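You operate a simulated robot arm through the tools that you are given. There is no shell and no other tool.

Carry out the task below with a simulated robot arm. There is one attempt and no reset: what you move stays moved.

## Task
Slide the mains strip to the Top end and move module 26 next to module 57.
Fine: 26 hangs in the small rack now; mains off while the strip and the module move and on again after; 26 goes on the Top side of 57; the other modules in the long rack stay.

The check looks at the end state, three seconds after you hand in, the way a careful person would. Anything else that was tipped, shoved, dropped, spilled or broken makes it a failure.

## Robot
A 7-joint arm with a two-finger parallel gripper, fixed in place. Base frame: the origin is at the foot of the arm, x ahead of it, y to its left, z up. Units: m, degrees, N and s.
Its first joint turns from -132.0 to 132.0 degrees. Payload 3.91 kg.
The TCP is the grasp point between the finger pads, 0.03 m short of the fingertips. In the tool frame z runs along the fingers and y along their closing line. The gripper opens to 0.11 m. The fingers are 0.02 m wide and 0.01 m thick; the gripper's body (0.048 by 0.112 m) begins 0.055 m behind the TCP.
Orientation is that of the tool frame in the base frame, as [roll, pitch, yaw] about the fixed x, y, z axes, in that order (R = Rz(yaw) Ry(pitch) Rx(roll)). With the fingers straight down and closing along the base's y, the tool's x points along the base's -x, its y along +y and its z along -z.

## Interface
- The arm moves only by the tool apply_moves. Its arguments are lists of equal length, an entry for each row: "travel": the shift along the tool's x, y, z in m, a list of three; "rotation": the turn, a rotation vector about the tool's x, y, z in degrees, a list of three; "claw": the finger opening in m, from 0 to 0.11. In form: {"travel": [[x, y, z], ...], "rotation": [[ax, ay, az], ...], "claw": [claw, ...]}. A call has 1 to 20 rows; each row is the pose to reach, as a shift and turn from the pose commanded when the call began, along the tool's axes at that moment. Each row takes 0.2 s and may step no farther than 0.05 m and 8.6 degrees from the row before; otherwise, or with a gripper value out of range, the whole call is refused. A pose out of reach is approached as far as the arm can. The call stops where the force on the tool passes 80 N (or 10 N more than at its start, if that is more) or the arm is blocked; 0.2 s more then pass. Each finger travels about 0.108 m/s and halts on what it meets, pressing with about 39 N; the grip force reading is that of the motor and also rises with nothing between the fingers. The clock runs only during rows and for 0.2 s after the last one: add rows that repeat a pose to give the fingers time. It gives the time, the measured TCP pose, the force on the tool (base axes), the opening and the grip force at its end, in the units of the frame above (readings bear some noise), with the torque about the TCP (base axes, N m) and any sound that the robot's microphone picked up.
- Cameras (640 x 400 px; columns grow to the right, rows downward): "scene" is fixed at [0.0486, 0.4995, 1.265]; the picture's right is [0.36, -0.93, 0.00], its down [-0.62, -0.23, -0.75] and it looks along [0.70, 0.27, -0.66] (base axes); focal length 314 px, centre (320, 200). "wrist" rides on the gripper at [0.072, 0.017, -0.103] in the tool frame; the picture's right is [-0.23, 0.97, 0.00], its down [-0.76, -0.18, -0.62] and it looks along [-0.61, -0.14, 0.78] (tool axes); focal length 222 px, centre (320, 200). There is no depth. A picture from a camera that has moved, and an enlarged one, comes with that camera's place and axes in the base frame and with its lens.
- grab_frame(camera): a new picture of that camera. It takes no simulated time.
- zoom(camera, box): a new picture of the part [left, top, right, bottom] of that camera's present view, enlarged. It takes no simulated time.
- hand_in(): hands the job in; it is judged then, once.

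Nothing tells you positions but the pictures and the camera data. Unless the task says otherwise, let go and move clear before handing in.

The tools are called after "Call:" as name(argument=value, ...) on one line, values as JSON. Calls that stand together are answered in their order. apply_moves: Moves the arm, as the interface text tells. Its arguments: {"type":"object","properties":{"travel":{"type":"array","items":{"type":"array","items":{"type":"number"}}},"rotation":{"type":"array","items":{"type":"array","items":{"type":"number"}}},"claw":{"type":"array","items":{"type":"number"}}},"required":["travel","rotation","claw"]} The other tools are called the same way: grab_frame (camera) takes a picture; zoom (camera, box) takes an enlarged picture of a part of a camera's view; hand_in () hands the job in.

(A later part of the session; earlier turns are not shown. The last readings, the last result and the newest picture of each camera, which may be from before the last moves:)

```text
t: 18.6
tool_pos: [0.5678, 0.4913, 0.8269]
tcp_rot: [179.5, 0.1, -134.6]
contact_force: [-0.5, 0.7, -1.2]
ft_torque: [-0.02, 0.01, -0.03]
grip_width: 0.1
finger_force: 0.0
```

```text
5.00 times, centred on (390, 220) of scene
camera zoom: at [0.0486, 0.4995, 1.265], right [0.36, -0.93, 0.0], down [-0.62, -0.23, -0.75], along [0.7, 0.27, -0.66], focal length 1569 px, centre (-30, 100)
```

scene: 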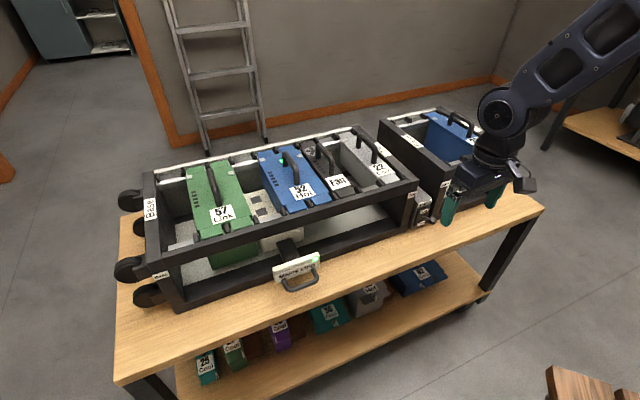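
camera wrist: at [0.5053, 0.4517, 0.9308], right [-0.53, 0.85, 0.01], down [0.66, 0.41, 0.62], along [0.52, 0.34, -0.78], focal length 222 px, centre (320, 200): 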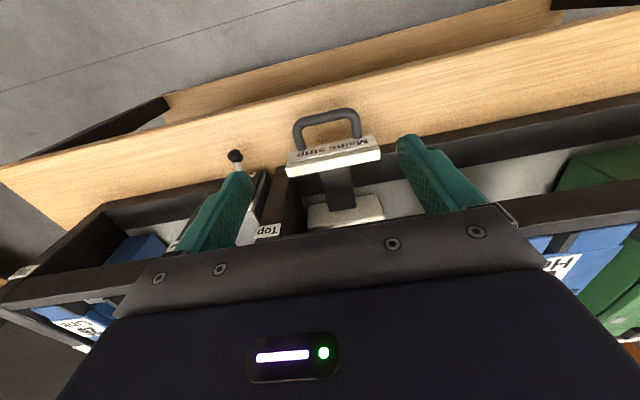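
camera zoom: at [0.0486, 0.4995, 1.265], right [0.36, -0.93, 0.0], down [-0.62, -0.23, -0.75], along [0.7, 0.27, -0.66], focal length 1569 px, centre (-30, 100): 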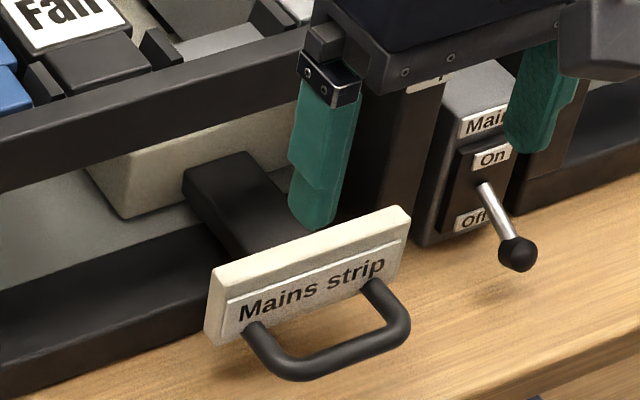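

The strip is at the Top end against its stop, and the power is still off. Now I'll rise and look over the small rack to measure module 26.

Call:
apply_moves(travel=[[0, -0.01, -0.04], [0, -0.03, -0.08], [-0.005, -0.07, -0.11], [-0.015, -0.11, -0.135], [-0.025, -0.15, -0.155], [-0.035, -0.19, -0.175], [-0.045, -0.23, -0.19], [-0.066, -0.273, -0.2]], rotation=[[0.25, 0, 0.2], [0.5, 0.1, 0.4], [0.5, 0.1, 0.4], [0.5, 0.1, 0.4], [0.5, 0.1, 0.4], [0.5, 0.1, 0.4], [0.5, 0.1, 0.4], [0.5, 0.1, 0.4]], claw=[0.1, 0.1, 0.1, 0.1, 0.1, 0.1, 0.1, 0.1])

Call:
grab_frame(camera="wrist")

Call:
grab_frame(camera="scene")

```text
refused: row 3 steps farther than a row can; nothing moved
```

```text
taken
camera wrist: at [0.5053, 0.4517, 0.9308], right [-0.53, 0.85, 0.01], down [0.66, 0.41, 0.62], along [0.52, 0.34, -0.78], focal length 222 px, centre (320, 200)
```

wrist: 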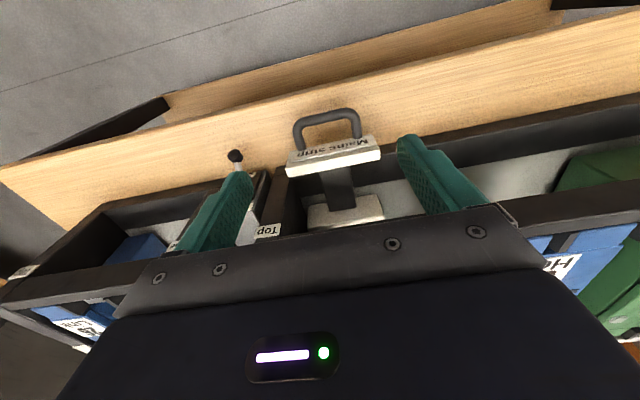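

```text
taken
```

scene: 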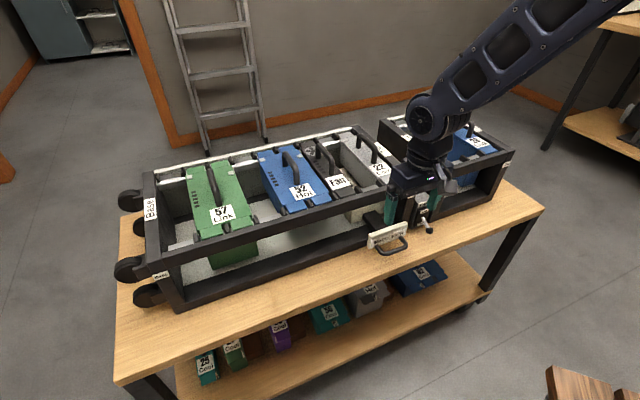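

One row step was a touch too long, so I'll repeat the move with smaller steps. The scene hasn't changed.

Call:
apply_moves(travel=[[0, -0.01, -0.04], [0, -0.03, -0.08], [-0.005, -0.065, -0.11], [-0.012, -0.1, -0.135], [-0.022, -0.138, -0.155], [-0.032, -0.176, -0.175], [-0.042, -0.214, -0.19], [-0.055, -0.25, -0.2], [-0.066, -0.273, -0.2]], rotation=[[0.25, 0, 0.2], [0.5, 0.1, 0.4], [0.5, 0.1, 0.4], [0.5, 0.1, 0.4], [0.5, 0.1, 0.4], [0.5, 0.1, 0.4], [0.5, 0.1, 0.4], [0.5, 0.1, 0.4], [0.5, 0.1, 0.4]], claw=[0.1, 0.1, 0.1, 0.1, 0.1, 0.1, 0.1, 0.1, 0.1])

Call:
grab_frame(camera="wrist")

Call:
grab_frame(camera="scene")

```text
t: 20.6
tool_pos: [0.8087, 0.3456, 1.0256]
tcp_rot: [-179.9, 0.1, -135.0]
contact_force: [-0.2, 0.5, 0.0]
ft_torque: [-0.04, -0.01, 0.04]
grip_width: 0.0998
finger_force: 0.1
```

```text
taken
camera wrist: at [0.7465, 0.3076, 1.1302], right [-0.53, 0.85, 0.0], down [0.66, 0.41, 0.62], along [0.53, 0.33, -0.78], focal length 222 px, centre (320, 200)
```

wrist: 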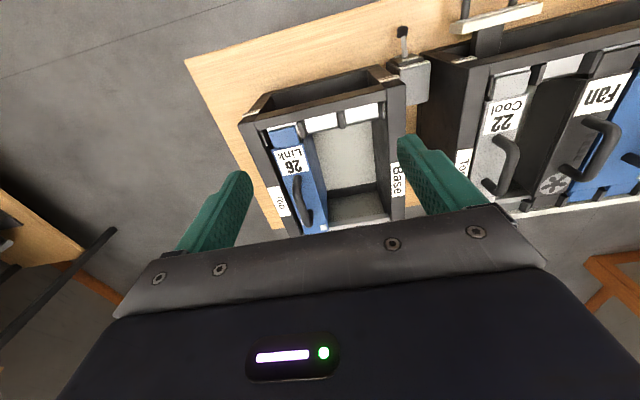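

```text
taken
```

scene: 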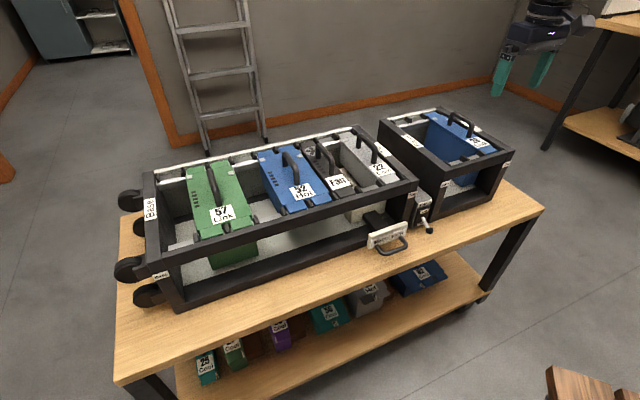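

Call:
zoom(camera="wrist", box=[230, 80, 420, 240])

Call:
zoom(camera="scene", box=[370, 95, 530, 195])

Call:
zoom(camera="wrist", box=[440, 20, 640, 220])

```text
2.50 times, centred on (325, 160) of wrist
camera zoom: at [0.7465, 0.3076, 1.1302], right [-0.53, 0.85, 0.0], down [0.66, 0.41, 0.62], along [0.53, 0.33, -0.78], focal length 555 px, centre (308, 300)
```

zoom: 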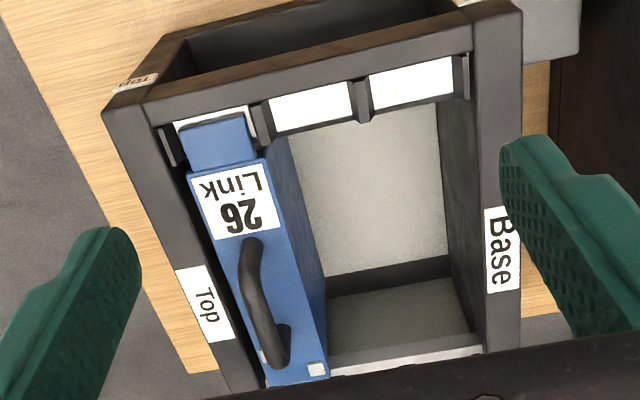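

```text
4.00 times, centred on (450, 145) of scene
camera zoom: at [0.0486, 0.4995, 1.265], right [0.36, -0.93, 0.0], down [-0.62, -0.23, -0.75], along [0.7, 0.27, -0.66], focal length 1256 px, centre (-200, 420)
```

zoom: 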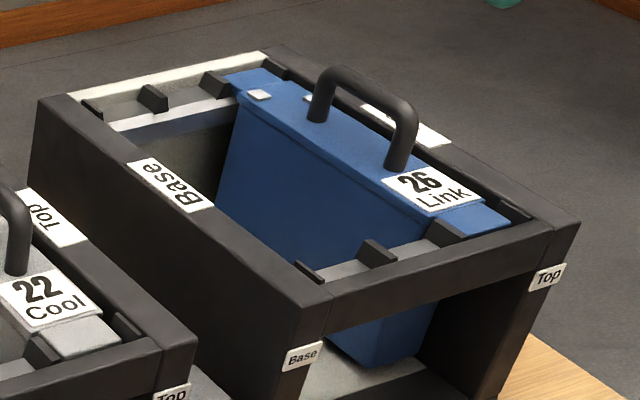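

```text
2.00 times, centred on (540, 120) of wrist
camera zoom: at [0.7465, 0.3076, 1.1302], right [-0.53, 0.85, 0.0], down [0.66, 0.41, 0.62], along [0.53, 0.33, -0.78], focal length 444 px, centre (-120, 360)
```

zoom: 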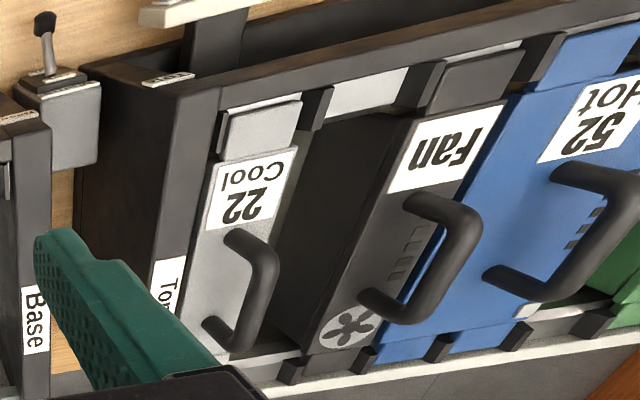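

Call:
zoom(camera="wrist", box=[270, 140, 342, 240])

Call:
zoom(camera="scene", box=[425, 100, 505, 160])

```text
4.00 times, centred on (306, 190) of wrist
camera zoom: at [0.7465, 0.3076, 1.1302], right [-0.53, 0.85, 0.0], down [0.66, 0.41, 0.62], along [0.53, 0.33, -0.78], focal length 888 px, centre (376, 240)
```

zoom: 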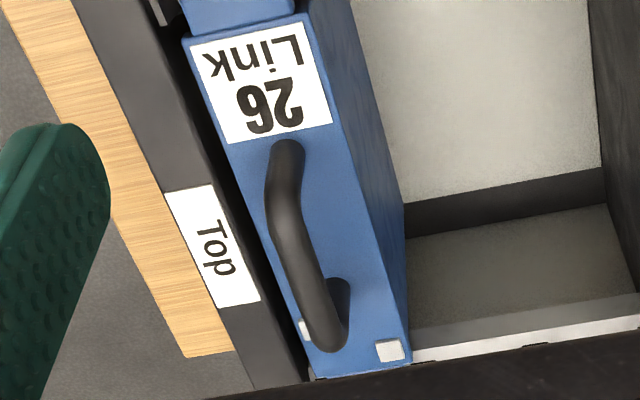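

```text
6.67 times, centred on (465, 130) of scene
camera zoom: at [0.0486, 0.4995, 1.265], right [0.36, -0.93, 0.0], down [-0.62, -0.23, -0.75], along [0.7, 0.27, -0.66], focal length 2092 px, centre (-647, 667)
```

zoom: 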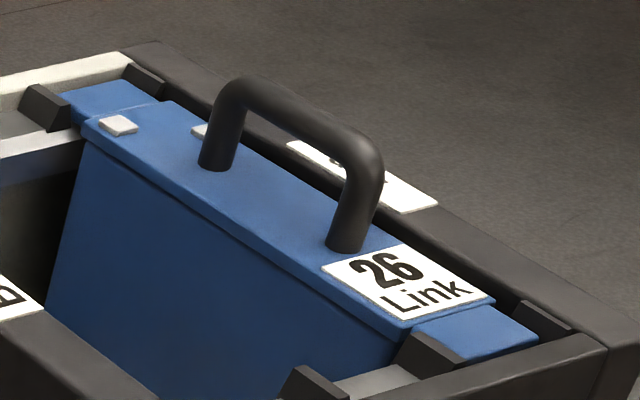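

Module 26's handle bar runs front to back at about s≈0.402, b≈0.956–1.033 and z≈0.832, with the module top near z≈0.795. It is far out, at a radius of about 1.07, so I'll test the reach well above it first.

Call:
apply_moves(travel=[[-0.03, -0.02, 0], [-0.06, -0.04, 0], [-0.09, -0.06, 0], [-0.12, -0.0745, 0], [-0.15, -0.0745, 0], [-0.178, -0.0745, 0], [-0.178, -0.0745, 0]], rotation=[[0, 0, 0], [0, 0, 0], [0, 0, 0], [0, 0, 0], [0, 0, 0], [0, 0, 0], [0, 0, 0]], claw=[0.08, 0.06, 0.05, 0.05, 0.05, 0.05, 0.05])

Call:
grab_frame(camera="wrist")

Call:
grab_frame(camera="scene")

```text
t: 22.1
tool_pos: [0.9865, 0.419, 1.0268]
tcp_rot: [180.0, 0.1, -135.0]
contact_force: [-0.6, -0.1, -0.1]
ft_torque: [-0.04, 0.05, -0.02]
grip_width: 0.05
finger_force: 0.1
```

```text
taken
camera wrist: at [0.9242, 0.3801, 1.1305], right [-0.53, 0.85, 0.0], down [0.66, 0.41, 0.62], along [0.53, 0.33, -0.78], focal length 222 px, centre (320, 200)
```

wrist: 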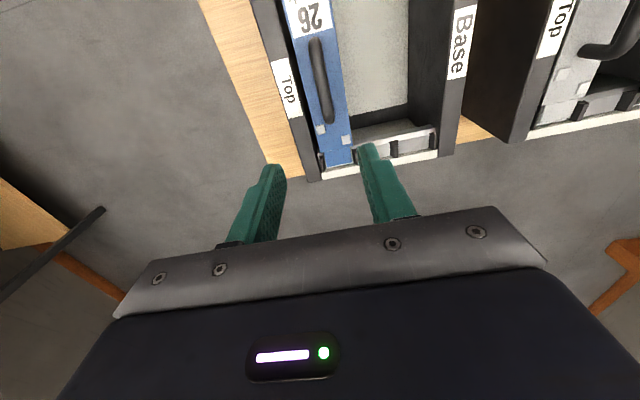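

```text
taken
```

scene: 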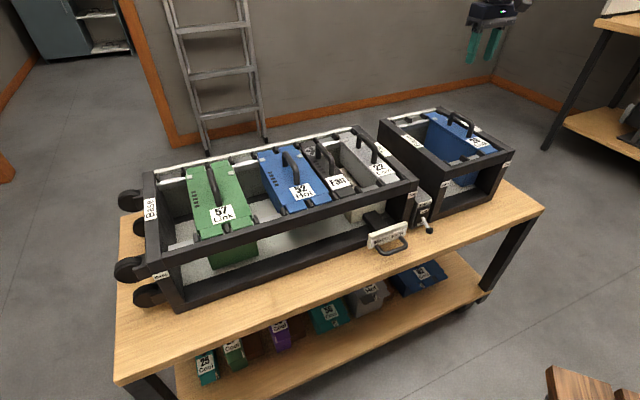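

The arm reaches a radius of 1.07 with the tool straight down. I'll refine the handle position from here.

Call:
zoom(camera="wrist", box=[250, 0, 410, 190])

Call:
zoom(camera="wrist", box=[290, 20, 370, 70])

Call:
zoom(camera="wrist", box=[290, 100, 450, 200])

```text
2.11 times, centred on (330, 95) of wrist
camera zoom: at [0.9242, 0.3801, 1.1305], right [-0.53, 0.85, 0.0], down [0.66, 0.41, 0.62], along [0.53, 0.33, -0.78], focal length 468 px, centre (299, 421)
```

zoom: 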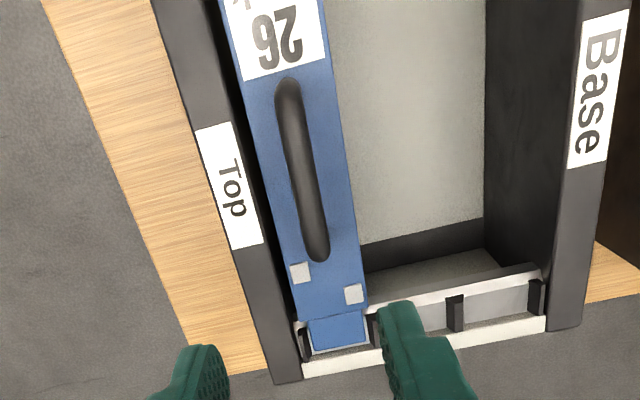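

```text
8.00 times, centred on (330, 45) of wrist
camera zoom: at [0.9242, 0.3801, 1.1305], right [-0.53, 0.85, 0.0], down [0.66, 0.41, 0.62], along [0.53, 0.33, -0.78], focal length 1777 px, centre (240, 1440)
```

zoom: 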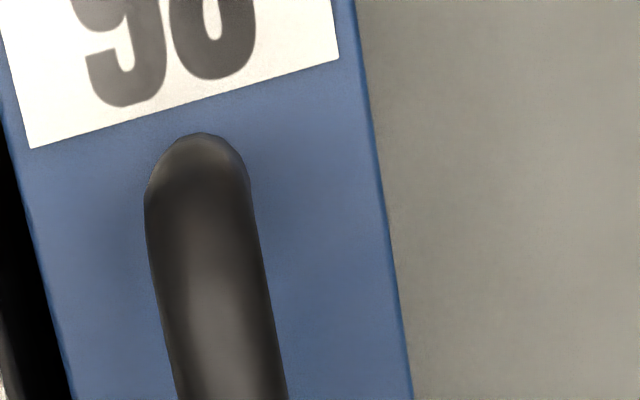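

```text
4.00 times, centred on (370, 150) of wrist
camera zoom: at [0.9242, 0.3801, 1.1305], right [-0.53, 0.85, 0.0], down [0.66, 0.41, 0.62], along [0.53, 0.33, -0.78], focal length 888 px, centre (120, 400)
```

zoom: 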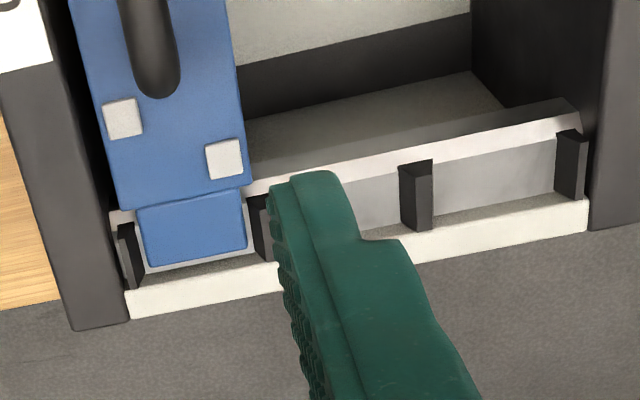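

With two wrist views I get the module top at z≈0.810 and the bar axis at z≈0.85, with the handle centre at s≈0.395, b≈0.978. I'll move to just above it and check before descending.

Call:
apply_moves(travel=[[0.008, 0.003, 0.03], [0.0158, 0.0063, 0.06], [0.0158, 0.0063, 0.09], [0.0158, 0.0063, 0.115], [0.0158, 0.0063, 0.12]], rotation=[[0, 0, 0], [0, 0, 0], [0, 0, 0], [0, 0, 0], [0, 0, 0]], claw=[0.05, 0.05, 0.05, 0.05, 0.05])

Call:
grab_frame(camera="wrist")

Call:
zoom(camera="scene", box=[400, 70, 528, 170])

```text
t: 23.4
tool_pos: [0.9718, 0.414, 0.9061]
tcp_rot: [179.9, 0.2, -135.0]
contact_force: [-0.6, 0.3, 0.5]
ft_torque: [0.02, -0.03, 0.02]
grip_width: 0.05
finger_force: 0.1
```

```text
taken
camera wrist: at [0.9085, 0.3754, 1.0099], right [-0.53, 0.85, 0.0], down [0.66, 0.41, 0.62], along [0.53, 0.33, -0.78], focal length 222 px, centre (320, 200)
```

wrist: 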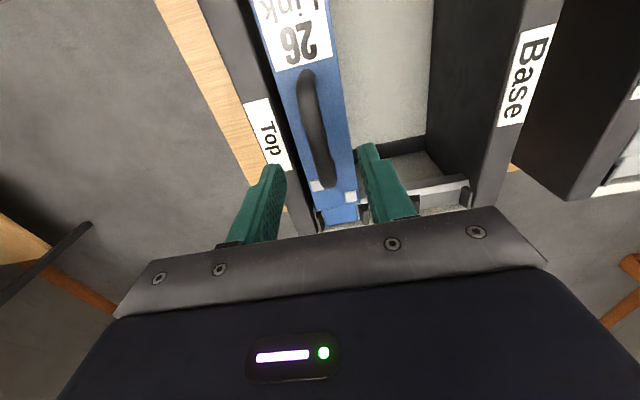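

```text
4.00 times, centred on (464, 120) of scene
camera zoom: at [0.0486, 0.4995, 1.265], right [0.36, -0.93, 0.0], down [-0.62, -0.23, -0.75], along [0.7, 0.27, -0.66], focal length 1256 px, centre (-256, 520)
```

zoom: 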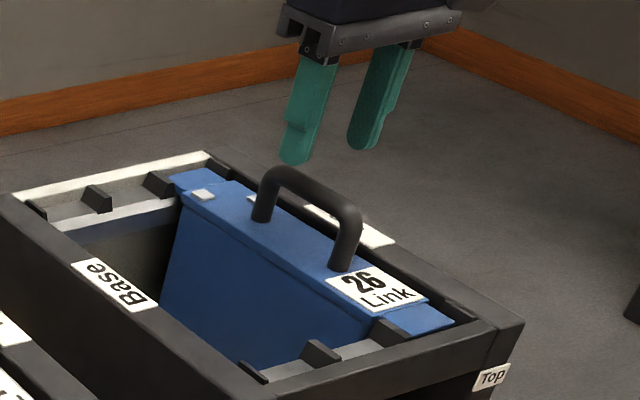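

Call:
zoom(camera="wrist", box=[240, 60, 400, 220])

Call:
zoom(camera="scene", box=[430, 80, 510, 130])

```text
2.50 times, centred on (320, 140) of wrist
camera zoom: at [0.9085, 0.3754, 1.0099], right [-0.53, 0.85, 0.0], down [0.66, 0.41, 0.62], along [0.53, 0.33, -0.78], focal length 555 px, centre (320, 350)
```

zoom: 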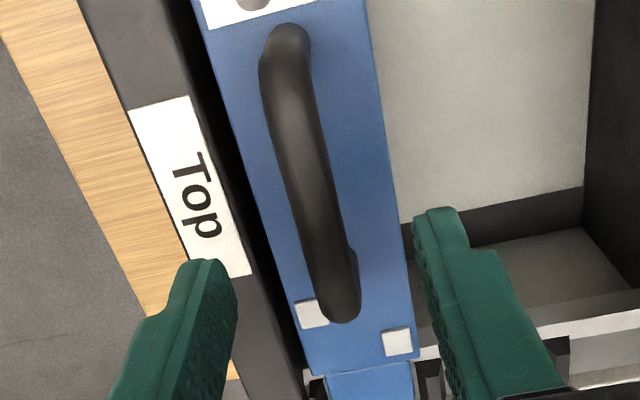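

```text
8.00 times, centred on (470, 105) of scene
camera zoom: at [0.0486, 0.4995, 1.265], right [0.36, -0.93, 0.0], down [-0.62, -0.23, -0.75], along [0.7, 0.27, -0.66], focal length 2511 px, centre (-880, 960)
```

zoom: 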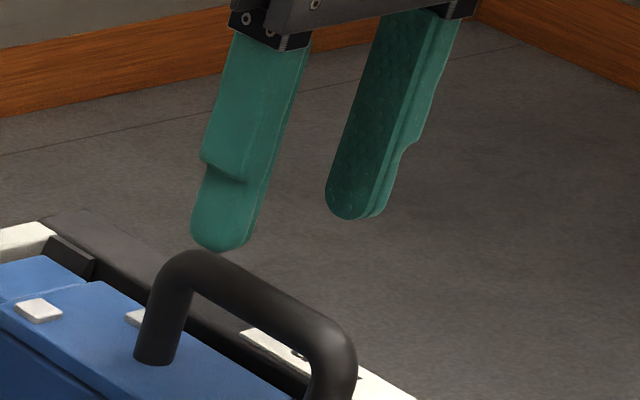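

The bar lines up with the finger midline in the wrist view. I'll descend so the pads straddle the bar, with the tips about 1 cm above the module top.

Call:
apply_moves(travel=[[0.003, 0, 0.015], [0.003, 0, 0.03], [0.003, 0, 0.042], [0.003, 0, 0.053]], rotation=[[0, 0, 0], [0, 0, 0], [0, 0, 0], [0, 0, 0]], claw=[0.05, 0.05, 0.05, 0.05])

Call:
zoom(camera="wrist", box=[240, 60, 400, 220])

Call:
zoom(camera="scene", box=[410, 80, 506, 140])

```text
t: 24.4
tool_pos: [0.9684, 0.4133, 0.854]
tcp_rot: [-179.9, 0.1, -135.0]
contact_force: [1.2, -0.2, -0.8]
ft_torque: [-0.01, 0.0, 0.02]
grip_width: 0.0504
finger_force: 0.1
```

```text
2.50 times, centred on (320, 140) of wrist
camera zoom: at [0.9061, 0.3726, 0.9572], right [-0.53, 0.85, 0.0], down [0.66, 0.41, 0.62], along [0.53, 0.33, -0.78], focal length 555 px, centre (320, 350)
```

zoom: 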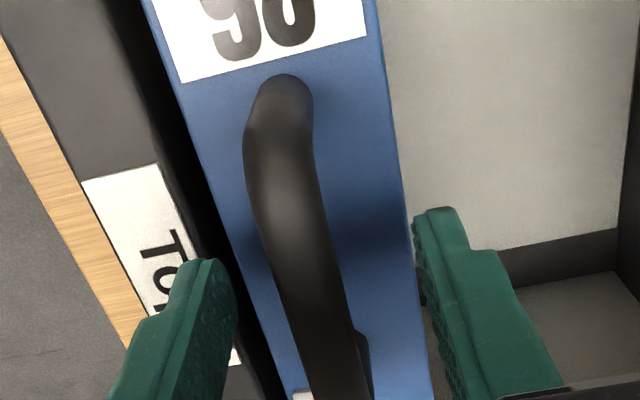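

```text
6.67 times, centred on (458, 110) of scene
camera zoom: at [0.0486, 0.4995, 1.265], right [0.36, -0.93, 0.0], down [-0.62, -0.23, -0.75], along [0.7, 0.27, -0.66], focal length 2092 px, centre (-600, 800)
```

zoom: 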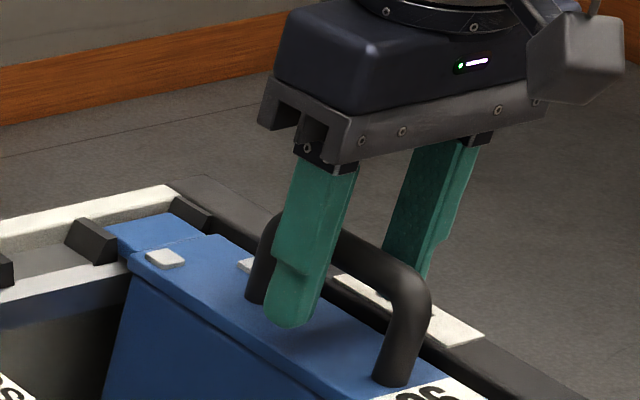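

The fingers straddle the bar near its centre, so I'll close on it.

Call:
apply_moves(travel=[[0, 0, 0], [0, 0, 0], [0, 0, 0], [0, 0, 0]], rotation=[[0, 0, 0], [0, 0, 0], [0, 0, 0], [0, 0, 0]], claw=[0.03, 0.015, 0.0, 0.0])

```text
t: 25.4
tool_pos: [0.9694, 0.4127, 0.8529]
tcp_rot: [-180.0, 0.1, -134.9]
contact_force: [1.5, -3.9, 0.5]
ft_torque: [0.06, -0.12, -0.01]
grip_width: 0.0148
finger_force: 39.0
```

The bar is held at 0.0148 m. I'll start a slow lift and check the load.

Call:
apply_moves(travel=[[0, 0, -0.004], [0, 0, -0.01], [0, 0, -0.016], [0, 0, -0.022]], rotation=[[0, 0, 0], [0, 0, 0], [0, 0, 0], [0, 0, 0]], claw=[0, 0, 0, 0])

Call:
zoom(camera="scene", box=[370, 75, 530, 195])

Call:
grab_frame(camera="wrist")

```text
t: 26.4
tool_pos: [0.9692, 0.4112, 0.8748]
tcp_rot: [-180.0, 0.0, -135.0]
contact_force: [-0.5, -1.0, -10.2]
ft_torque: [-0.03, 0.06, 0.02]
grip_width: 0.0146
finger_force: 39.3
```

```text
3.33 times, centred on (450, 135) of scene
camera zoom: at [0.0486, 0.4995, 1.265], right [0.36, -0.93, 0.0], down [-0.62, -0.23, -0.75], along [0.7, 0.27, -0.66], focal length 1046 px, centre (-113, 417)
```

zoom: 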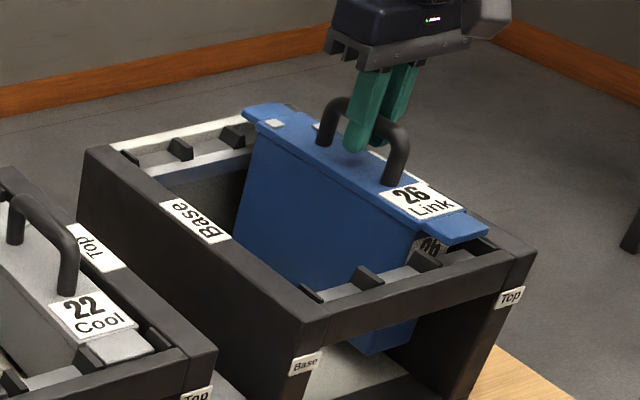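

```text
taken
camera wrist: at [0.9067, 0.3725, 0.9793], right [-0.53, 0.85, 0.0], down [0.66, 0.41, 0.62], along [0.53, 0.33, -0.78], focal length 222 px, centre (320, 200)
```

wrist: 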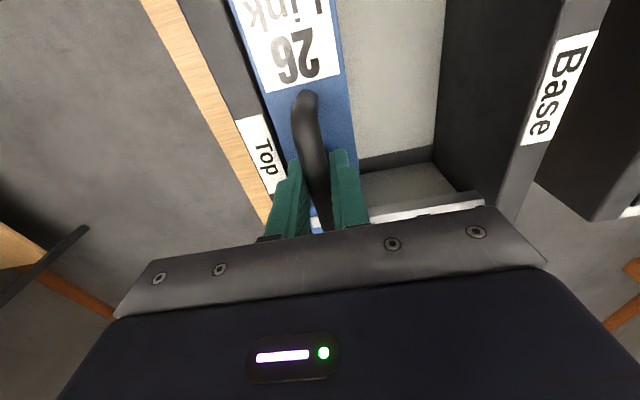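

The module weighs about 1 kg, hangs level and is well balanced. I'll continue lifting it straight up out of the small rack.

Call:
apply_moves(travel=[[0, 0, -0.015], [0, 0, -0.03], [0, 0, -0.05], [0, 0, -0.07], [0, 0, -0.09], [0, 0, -0.11], [0, 0, -0.13], [0, 0, -0.15], [0, 0, -0.17], [0, 0, -0.185], [0, 0, -0.19]], rotation=[[0, 0, 0], [0, 0, 0], [0, 0, 0], [0, 0, 0], [0, 0, 0], [0, 0, 0], [0, 0, 0], [0, 0, 0], [0, 0, 0], [0, 0, 0], [0, 0, 0]], claw=[0, 0, 0, 0, 0, 0, 0, 0, 0, 0, 0])

Call:
zoom(camera="scene", box=[340, 20, 560, 190])

Call:
grab_frame(camera="wrist")

```text
t: 28.8
tool_pos: [0.9698, 0.4116, 1.0654]
tcp_rot: [-180.0, 0.1, -135.0]
contact_force: [-0.1, -0.8, -9.6]
ft_torque: [-0.03, 0.01, 0.01]
grip_width: 0.0148
finger_force: 39.4
```

```text
2.35 times, centred on (450, 105) of scene
camera zoom: at [0.0486, 0.4995, 1.265], right [0.36, -0.93, 0.0], down [-0.62, -0.23, -0.75], along [0.7, 0.27, -0.66], focal length 738 px, centre (14, 424)
```

zoom: 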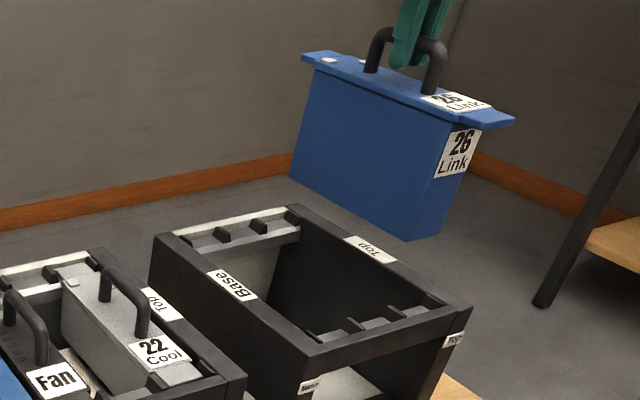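

```text
taken
camera wrist: at [0.9069, 0.3721, 1.1687], right [-0.53, 0.85, 0.0], down [0.66, 0.41, 0.62], along [0.53, 0.33, -0.78], focal length 222 px, centre (320, 200)
```

wrist: 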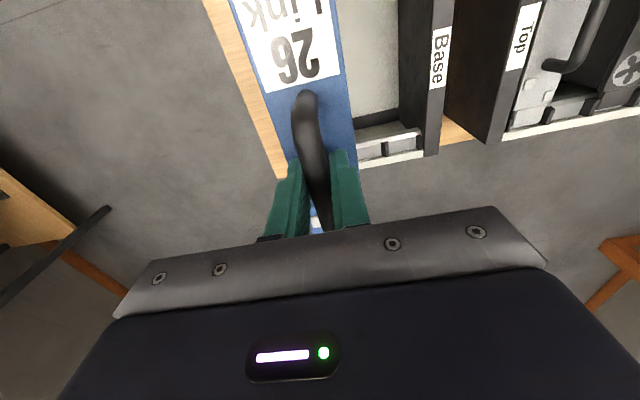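

The module is clear, with its underside near z≈0.88 above everything else. I'll bring it in towards me so it stays clear of the other handles.

Call:
apply_moves(travel=[[0.01, 0, 0], [0.03, 0, 0], [0.06, 0, 0], [0.09, 0, 0], [0.12, 0, 0], [0.15, 0, 0], [0.18, 0, 0], [0.2, 0, 0], [0.207, 0, 0]], rotation=[[0, 0, 0], [0, 0, 0], [0, 0, 0], [0, 0, 0], [0, 0, 0], [0, 0, 0], [0, 0, 0], [0, 0, 0], [0, 0, 0]], claw=[0, 0, 0, 0, 0, 0, 0, 0, 0])

Call:
zoom(camera="scene", box=[340, 20, 640, 220])

```text
t: 30.8
tool_pos: [0.8222, 0.2643, 1.064]
tcp_rot: [-180.0, 0.2, -135.0]
contact_force: [0.1, 0.9, -10.6]
ft_torque: [-0.06, 0.06, 0.01]
grip_width: 0.0148
finger_force: 39.2
```

```text
2.00 times, centred on (490, 120) of scene
camera zoom: at [0.0486, 0.4995, 1.265], right [0.36, -0.93, 0.0], down [-0.62, -0.23, -0.75], along [0.7, 0.27, -0.66], focal length 628 px, centre (-20, 360)
```

zoom: 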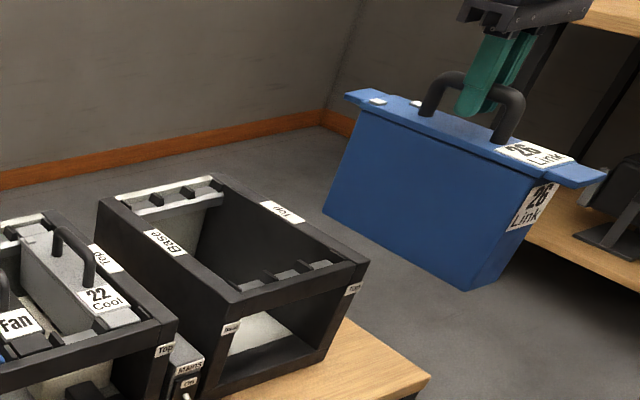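

The module hangs steady in front of the racks. I'll carry it along the front towards the slot between 57 and 52.

Call:
apply_moves(travel=[[0, 0.01, 0], [0, 0.03, 0], [0, 0.06, 0], [0, 0.09, 0], [0, 0.12, 0], [0, 0.15, 0], [0, 0.18, 0], [0, 0.21, 0], [0, 0.24, 0], [0, 0.27, 0], [0, 0.3, 0], [0, 0.33, 0], [0, 0.36, 0], [0, 0.39, 0], [0, 0.42, 0], [0, 0.45, 0], [0, 0.475, 0], [0, 0.49, 0], [0, 0.495, 0]], rotation=[[0, 0, 0], [0, 0, 0], [0, 0, 0], [0, 0, 0], [0, 0, 0], [0, 0, 0], [0, 0, 0], [0, 0, 0], [0, 0, 0], [0, 0, 0], [0, 0, 0], [0, 0, 0], [0, 0, 0], [0, 0, 0], [0, 0, 0], [0, 0, 0], [0, 0, 0], [0, 0, 0], [0, 0, 0]], claw=[0, 0, 0, 0, 0, 0, 0, 0, 0, 0, 0, 0, 0, 0, 0, 0, 0, 0, 0])

Call:
grab_frame(camera="wrist")

Call:
grab_frame(camera="scene")

```text
t: 34.8
tool_pos: [0.4706, 0.6154, 1.0646]
tcp_rot: [180.0, -0.1, -135.0]
contact_force: [0.5, 0.1, -9.0]
ft_torque: [-0.02, 0.03, 0.0]
grip_width: 0.0145
finger_force: 38.7
```

```text
taken
camera wrist: at [0.4087, 0.5767, 1.1688], right [-0.53, 0.85, 0.0], down [0.66, 0.41, 0.62], along [0.53, 0.33, -0.78], focal length 222 px, centre (320, 200)
```

wrist: 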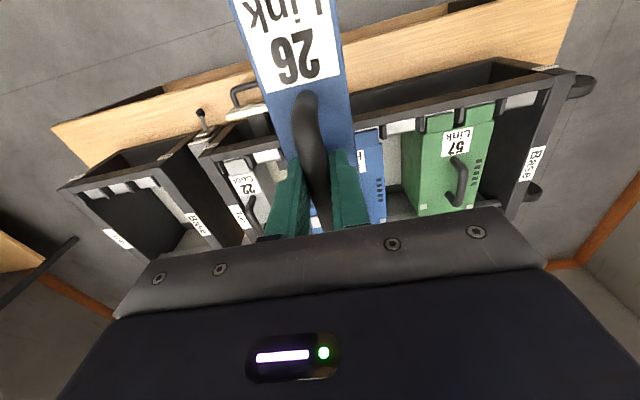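

```text
taken
```

scene: 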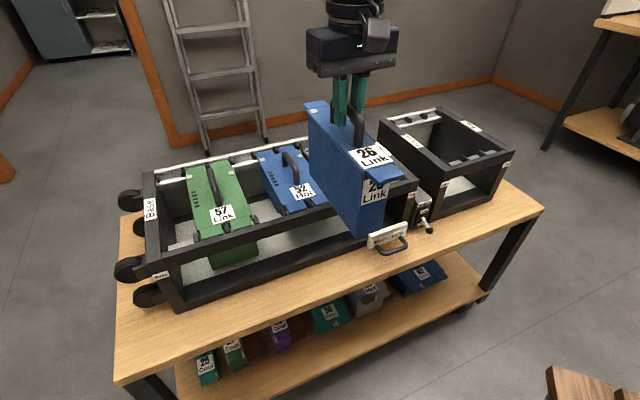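

Call:
zoom(camera="wrist", box=[340, 80, 500, 220])

Call:
zoom(camera="wrist", box=[355, 90, 455, 152])

Call:
zoom(camera="scene", box=[190, 130, 350, 250])

```text
2.86 times, centred on (420, 150) of wrist
camera zoom: at [0.4087, 0.5767, 1.1688], right [-0.53, 0.85, 0.0], down [0.66, 0.41, 0.62], along [0.53, 0.33, -0.78], focal length 635 px, centre (34, 343)
```

zoom: 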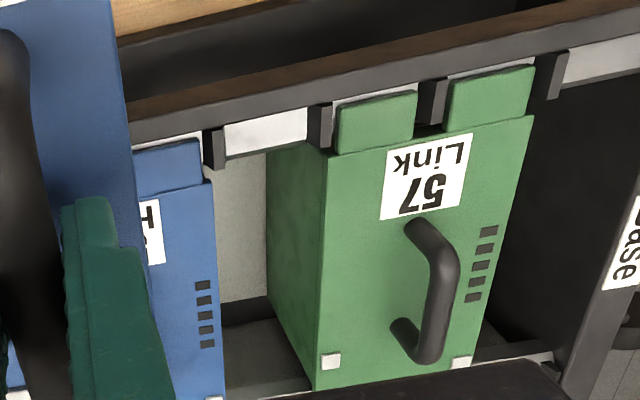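

```text
6.40 times, centred on (405, 121) of wrist
camera zoom: at [0.4087, 0.5767, 1.1688], right [-0.53, 0.85, 0.0], down [0.66, 0.41, 0.62], along [0.53, 0.33, -0.78], focal length 1422 px, centre (-224, 706)
```

zoom: 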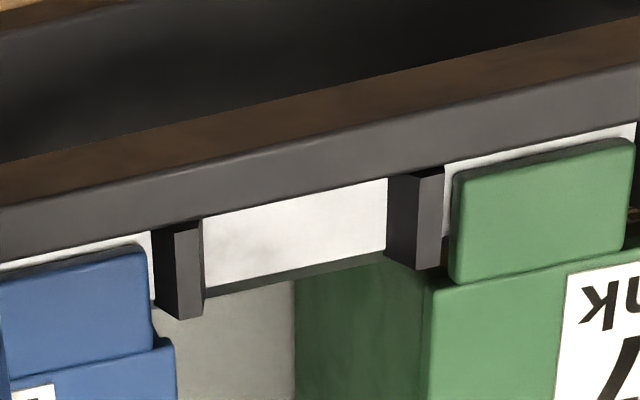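

```text
3.33 times, centred on (270, 190) of scene
camera zoom: at [0.0486, 0.4995, 1.265], right [0.36, -0.93, 0.0], down [-0.62, -0.23, -0.75], along [0.7, 0.27, -0.66], focal length 1046 px, centre (487, 233)
```

zoom: 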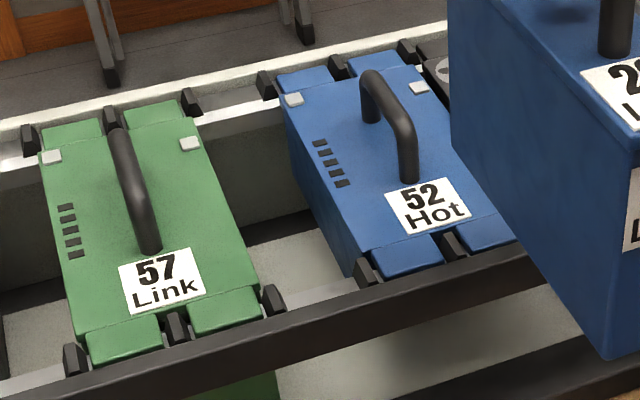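

The empty slot between 57 and 52 is centred near s≈−0.219, with body gaps of about 6 mm each side. I'll move the module in line with the slot, then outward above it, still high.

Call:
apply_moves(travel=[[0, 0.02, 0], [0, 0.05, 0], [0, 0.08, 0], [0, 0.105, 0], [0, 0.1163, 0], [-0.02, 0.1163, 0], [-0.05, 0.1163, 0], [-0.08, 0.1163, 0], [-0.11, 0.1163, 0], [-0.14, 0.1163, 0], [-0.17, 0.1163, 0], [-0.195, 0.1163, 0], [-0.207, 0.1163, 0], [-0.207, 0.1163, 0]], rotation=[[0, 0, 0], [0, 0, 0], [0, 0, 0], [0, 0, 0], [0, 0, 0], [0, 0, 0], [0, 0, 0], [0, 0, 0], [0, 0, 0], [0, 0, 0], [0, 0, 0], [0, 0, 0], [0, 0, 0], [0, 0, 0]], claw=[0, 0, 0, 0, 0, 0, 0, 0, 0, 0, 0, 0, 0, 0])

Call:
grab_frame(camera="wrist")

Call:
grab_frame(camera="scene")

```text
t: 37.8
tool_pos: [0.538, 0.8444, 1.0637]
tcp_rot: [180.0, 0.0, -135.0]
contact_force: [-1.5, 0.9, -9.7]
ft_torque: [0.02, 0.03, 0.05]
grip_width: 0.0144
finger_force: 39.1
```

```text
taken
camera wrist: at [0.4752, 0.8053, 1.1681], right [-0.53, 0.85, 0.0], down [0.66, 0.41, 0.62], along [0.53, 0.33, -0.78], focal length 222 px, centre (320, 200)
```

wrist: 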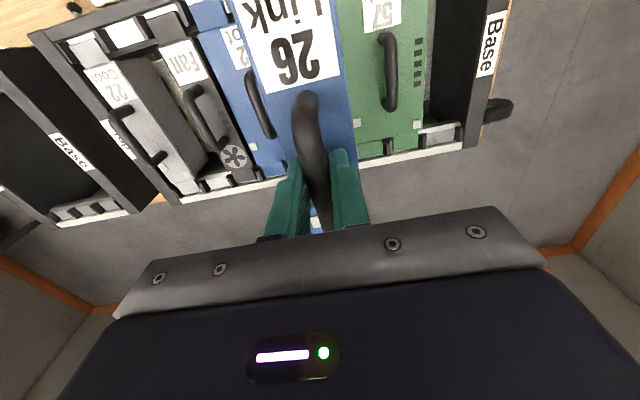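

```text
taken
```

scene: 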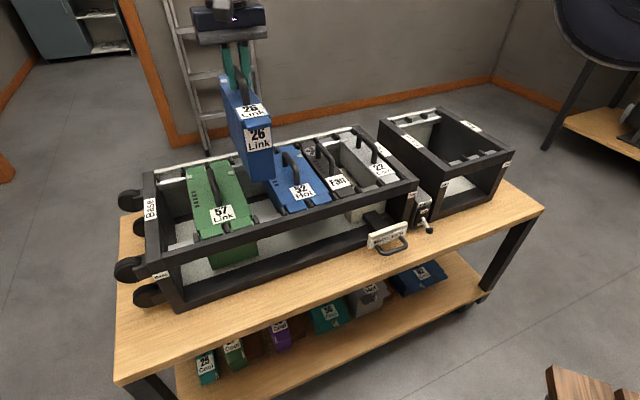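

Call:
zoom(camera="wrist", box=[340, 60, 480, 170])

Call:
zoom(camera="wrist", box=[170, 90, 310, 200])

Call:
zoom(camera="scene", box=[180, 70, 340, 230])

```text
3.64 times, centred on (410, 115) of wrist
camera zoom: at [0.4752, 0.8053, 1.1681], right [-0.53, 0.85, 0.0], down [0.66, 0.41, 0.62], along [0.53, 0.33, -0.78], focal length 808 px, centre (-7, 509)
```

zoom: 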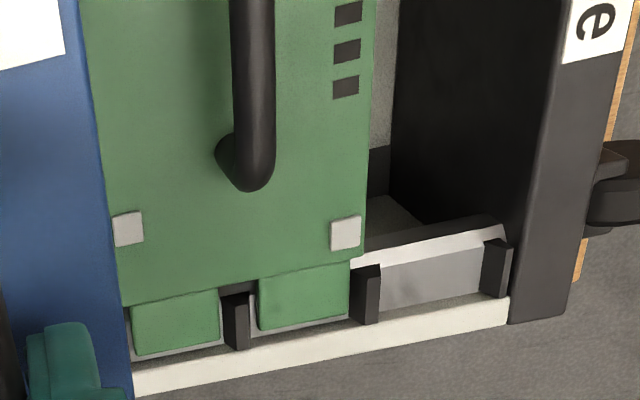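

```text
3.64 times, centred on (240, 145) of wrist
camera zoom: at [0.4752, 0.8053, 1.1681], right [-0.53, 0.85, 0.0], down [0.66, 0.41, 0.62], along [0.53, 0.33, -0.78], focal length 808 px, centre (611, 400)
```

zoom: 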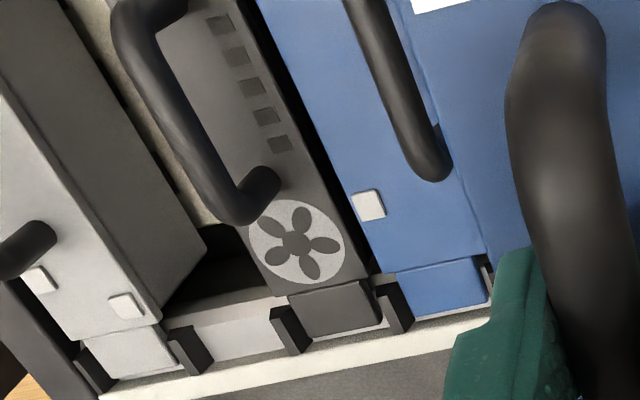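

```text
2.50 times, centred on (260, 150) of scene
camera zoom: at [0.0486, 0.4995, 1.265], right [0.36, -0.93, 0.0], down [-0.62, -0.23, -0.75], along [0.7, 0.27, -0.66], focal length 785 px, centre (470, 325)
```

zoom: 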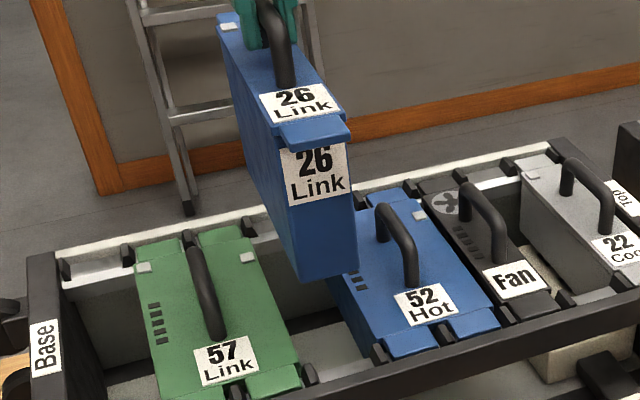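

Peg positions on both sides put the slot centre at s≈−0.219 with the rack at −45°, and the depth matches the small rack. I'll nudge sideways and lower until the underside is just above the gap, then check.

Call:
apply_moves(travel=[[0, 0.003, 0], [0, 0.003, 0.015], [0, 0.003, 0.03], [0, 0.003, 0.045], [0, 0.003, 0.045]], rotation=[[0, 0, 0], [0, 0, 0], [0, 0, 0], [0, 0, 0], [0, 0, 0]], claw=[0, 0, 0, 0, 0])

Call:
grab_frame(camera="wrist")

Call:
zoom(camera="scene", box=[180, 100, 340, 230])

```text
t: 39.0
tool_pos: [0.5363, 0.8466, 1.0191]
tcp_rot: [-179.9, -0.1, -135.0]
contact_force: [-0.2, 0.0, -9.7]
ft_torque: [-0.03, 0.05, 0.02]
grip_width: 0.0146
finger_force: 39.0
```

```text
taken
camera wrist: at [0.4737, 0.8067, 1.1228], right [-0.53, 0.85, 0.0], down [0.66, 0.41, 0.62], along [0.53, 0.33, -0.78], focal length 222 px, centre (320, 200)
```

wrist: 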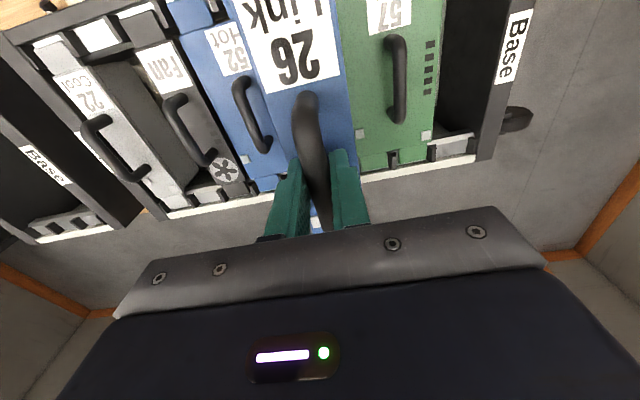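

```text
3.08 times, centred on (260, 165) of scene
camera zoom: at [0.0486, 0.4995, 1.265], right [0.36, -0.93, 0.0], down [-0.62, -0.23, -0.75], along [0.7, 0.27, -0.66], focal length 966 px, centre (505, 308)
```

zoom: 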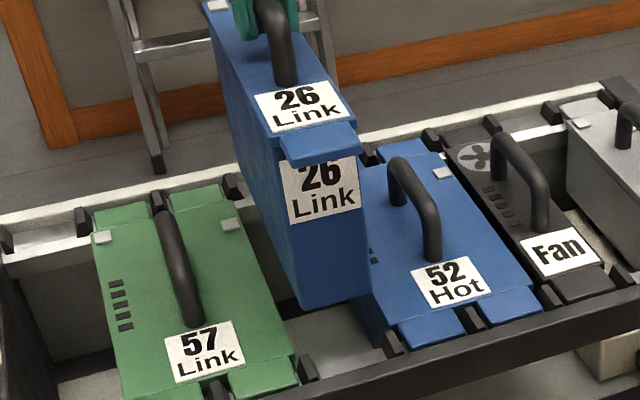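

Call:
zoom(camera="wrist", box=[340, 100, 500, 200])

Call:
zoom(camera="wrist", box=[160, 120, 320, 220])

Call:
zoom(camera="scene", box=[240, 150, 304, 230])

```text
4.00 times, centred on (420, 150) of wrist
camera zoom: at [0.4737, 0.8067, 1.1228], right [-0.53, 0.85, 0.0], down [0.66, 0.41, 0.62], along [0.53, 0.33, -0.78], focal length 888 px, centre (-80, 400)
```

zoom: 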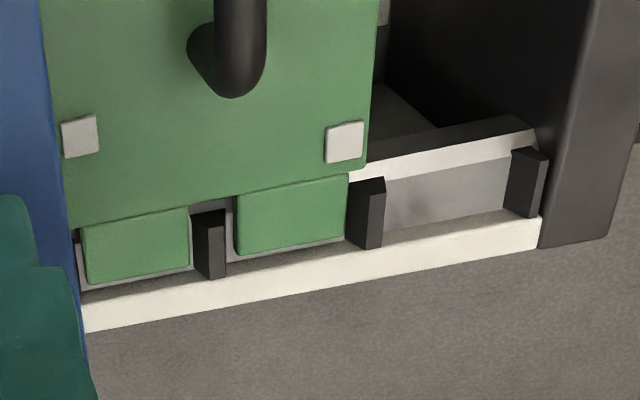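

```text
4.00 times, centred on (240, 170) of wrist
camera zoom: at [0.4737, 0.8067, 1.1228], right [-0.53, 0.85, 0.0], down [0.66, 0.41, 0.62], along [0.53, 0.33, -0.78], focal length 888 px, centre (640, 320)
```

zoom: 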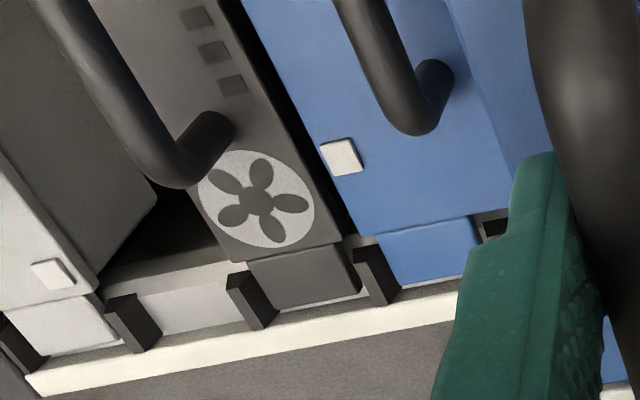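

```text
5.00 times, centred on (272, 190) of scene
camera zoom: at [0.0486, 0.4995, 1.265], right [0.36, -0.93, 0.0], down [-0.62, -0.23, -0.75], along [0.7, 0.27, -0.66], focal length 1569 px, centre (560, 250)
```

zoom: 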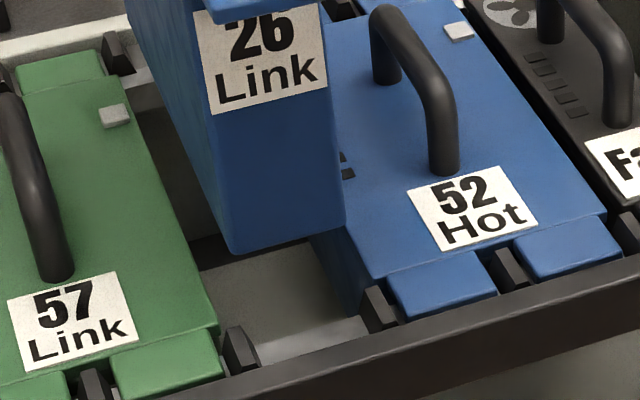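

The slot centre comes out at s≈−0.2187 from six pegs, and the tool reads −0.2194, so it's aligned. I'll lower the body into the gap, stopping with the ears still above the pegs.

Call:
apply_moves(travel=[[0, 0, 0.012], [0, 0, 0.026], [0, 0, 0.04], [0, 0, 0.055], [0, 0, 0.07], [0, 0, 0.085], [0, 0, 0.1], [0, 0, 0.115], [0, 0, 0.125], [0, 0, 0.125]], rotation=[[0, 0, 0], [0, 0, 0], [0, 0, 0], [0, 0, 0], [0, 0, 0], [0, 0, 0], [0, 0, 0], [0, 0, 0], [0, 0, 0], [0, 0, 0]], claw=[0, 0, 0, 0, 0, 0, 0, 0, 0, 0])

Call:
grab_frame(camera="wrist")

Call:
zoom(camera="scene", box=[180, 130, 340, 230])

```text
t: 41.1
tool_pos: [0.5358, 0.8463, 0.894]
tcp_rot: [180.0, 0.0, -135.1]
contact_force: [0.4, 0.3, -9.7]
ft_torque: [-0.05, 0.02, -0.01]
grip_width: 0.0145
finger_force: 39.1
```

```text
taken
camera wrist: at [0.472, 0.8062, 0.9979], right [-0.53, 0.85, 0.0], down [0.66, 0.41, 0.62], along [0.53, 0.33, -0.78], focal length 222 px, centre (320, 200)
```

wrist: 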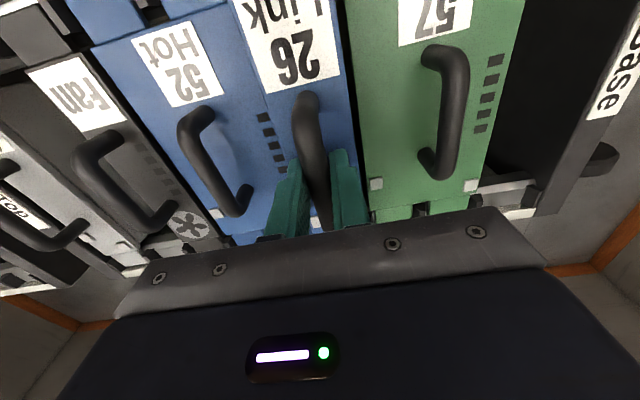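

```text
4.00 times, centred on (260, 180) of scene
camera zoom: at [0.0486, 0.4995, 1.265], right [0.36, -0.93, 0.0], down [-0.62, -0.23, -0.75], along [0.7, 0.27, -0.66], focal length 1256 px, centre (560, 280)
```

zoom: 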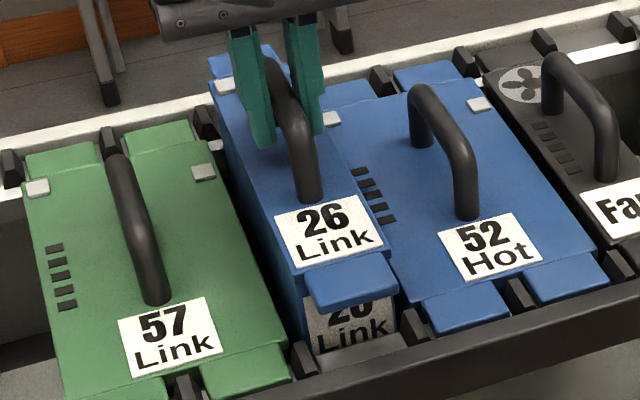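

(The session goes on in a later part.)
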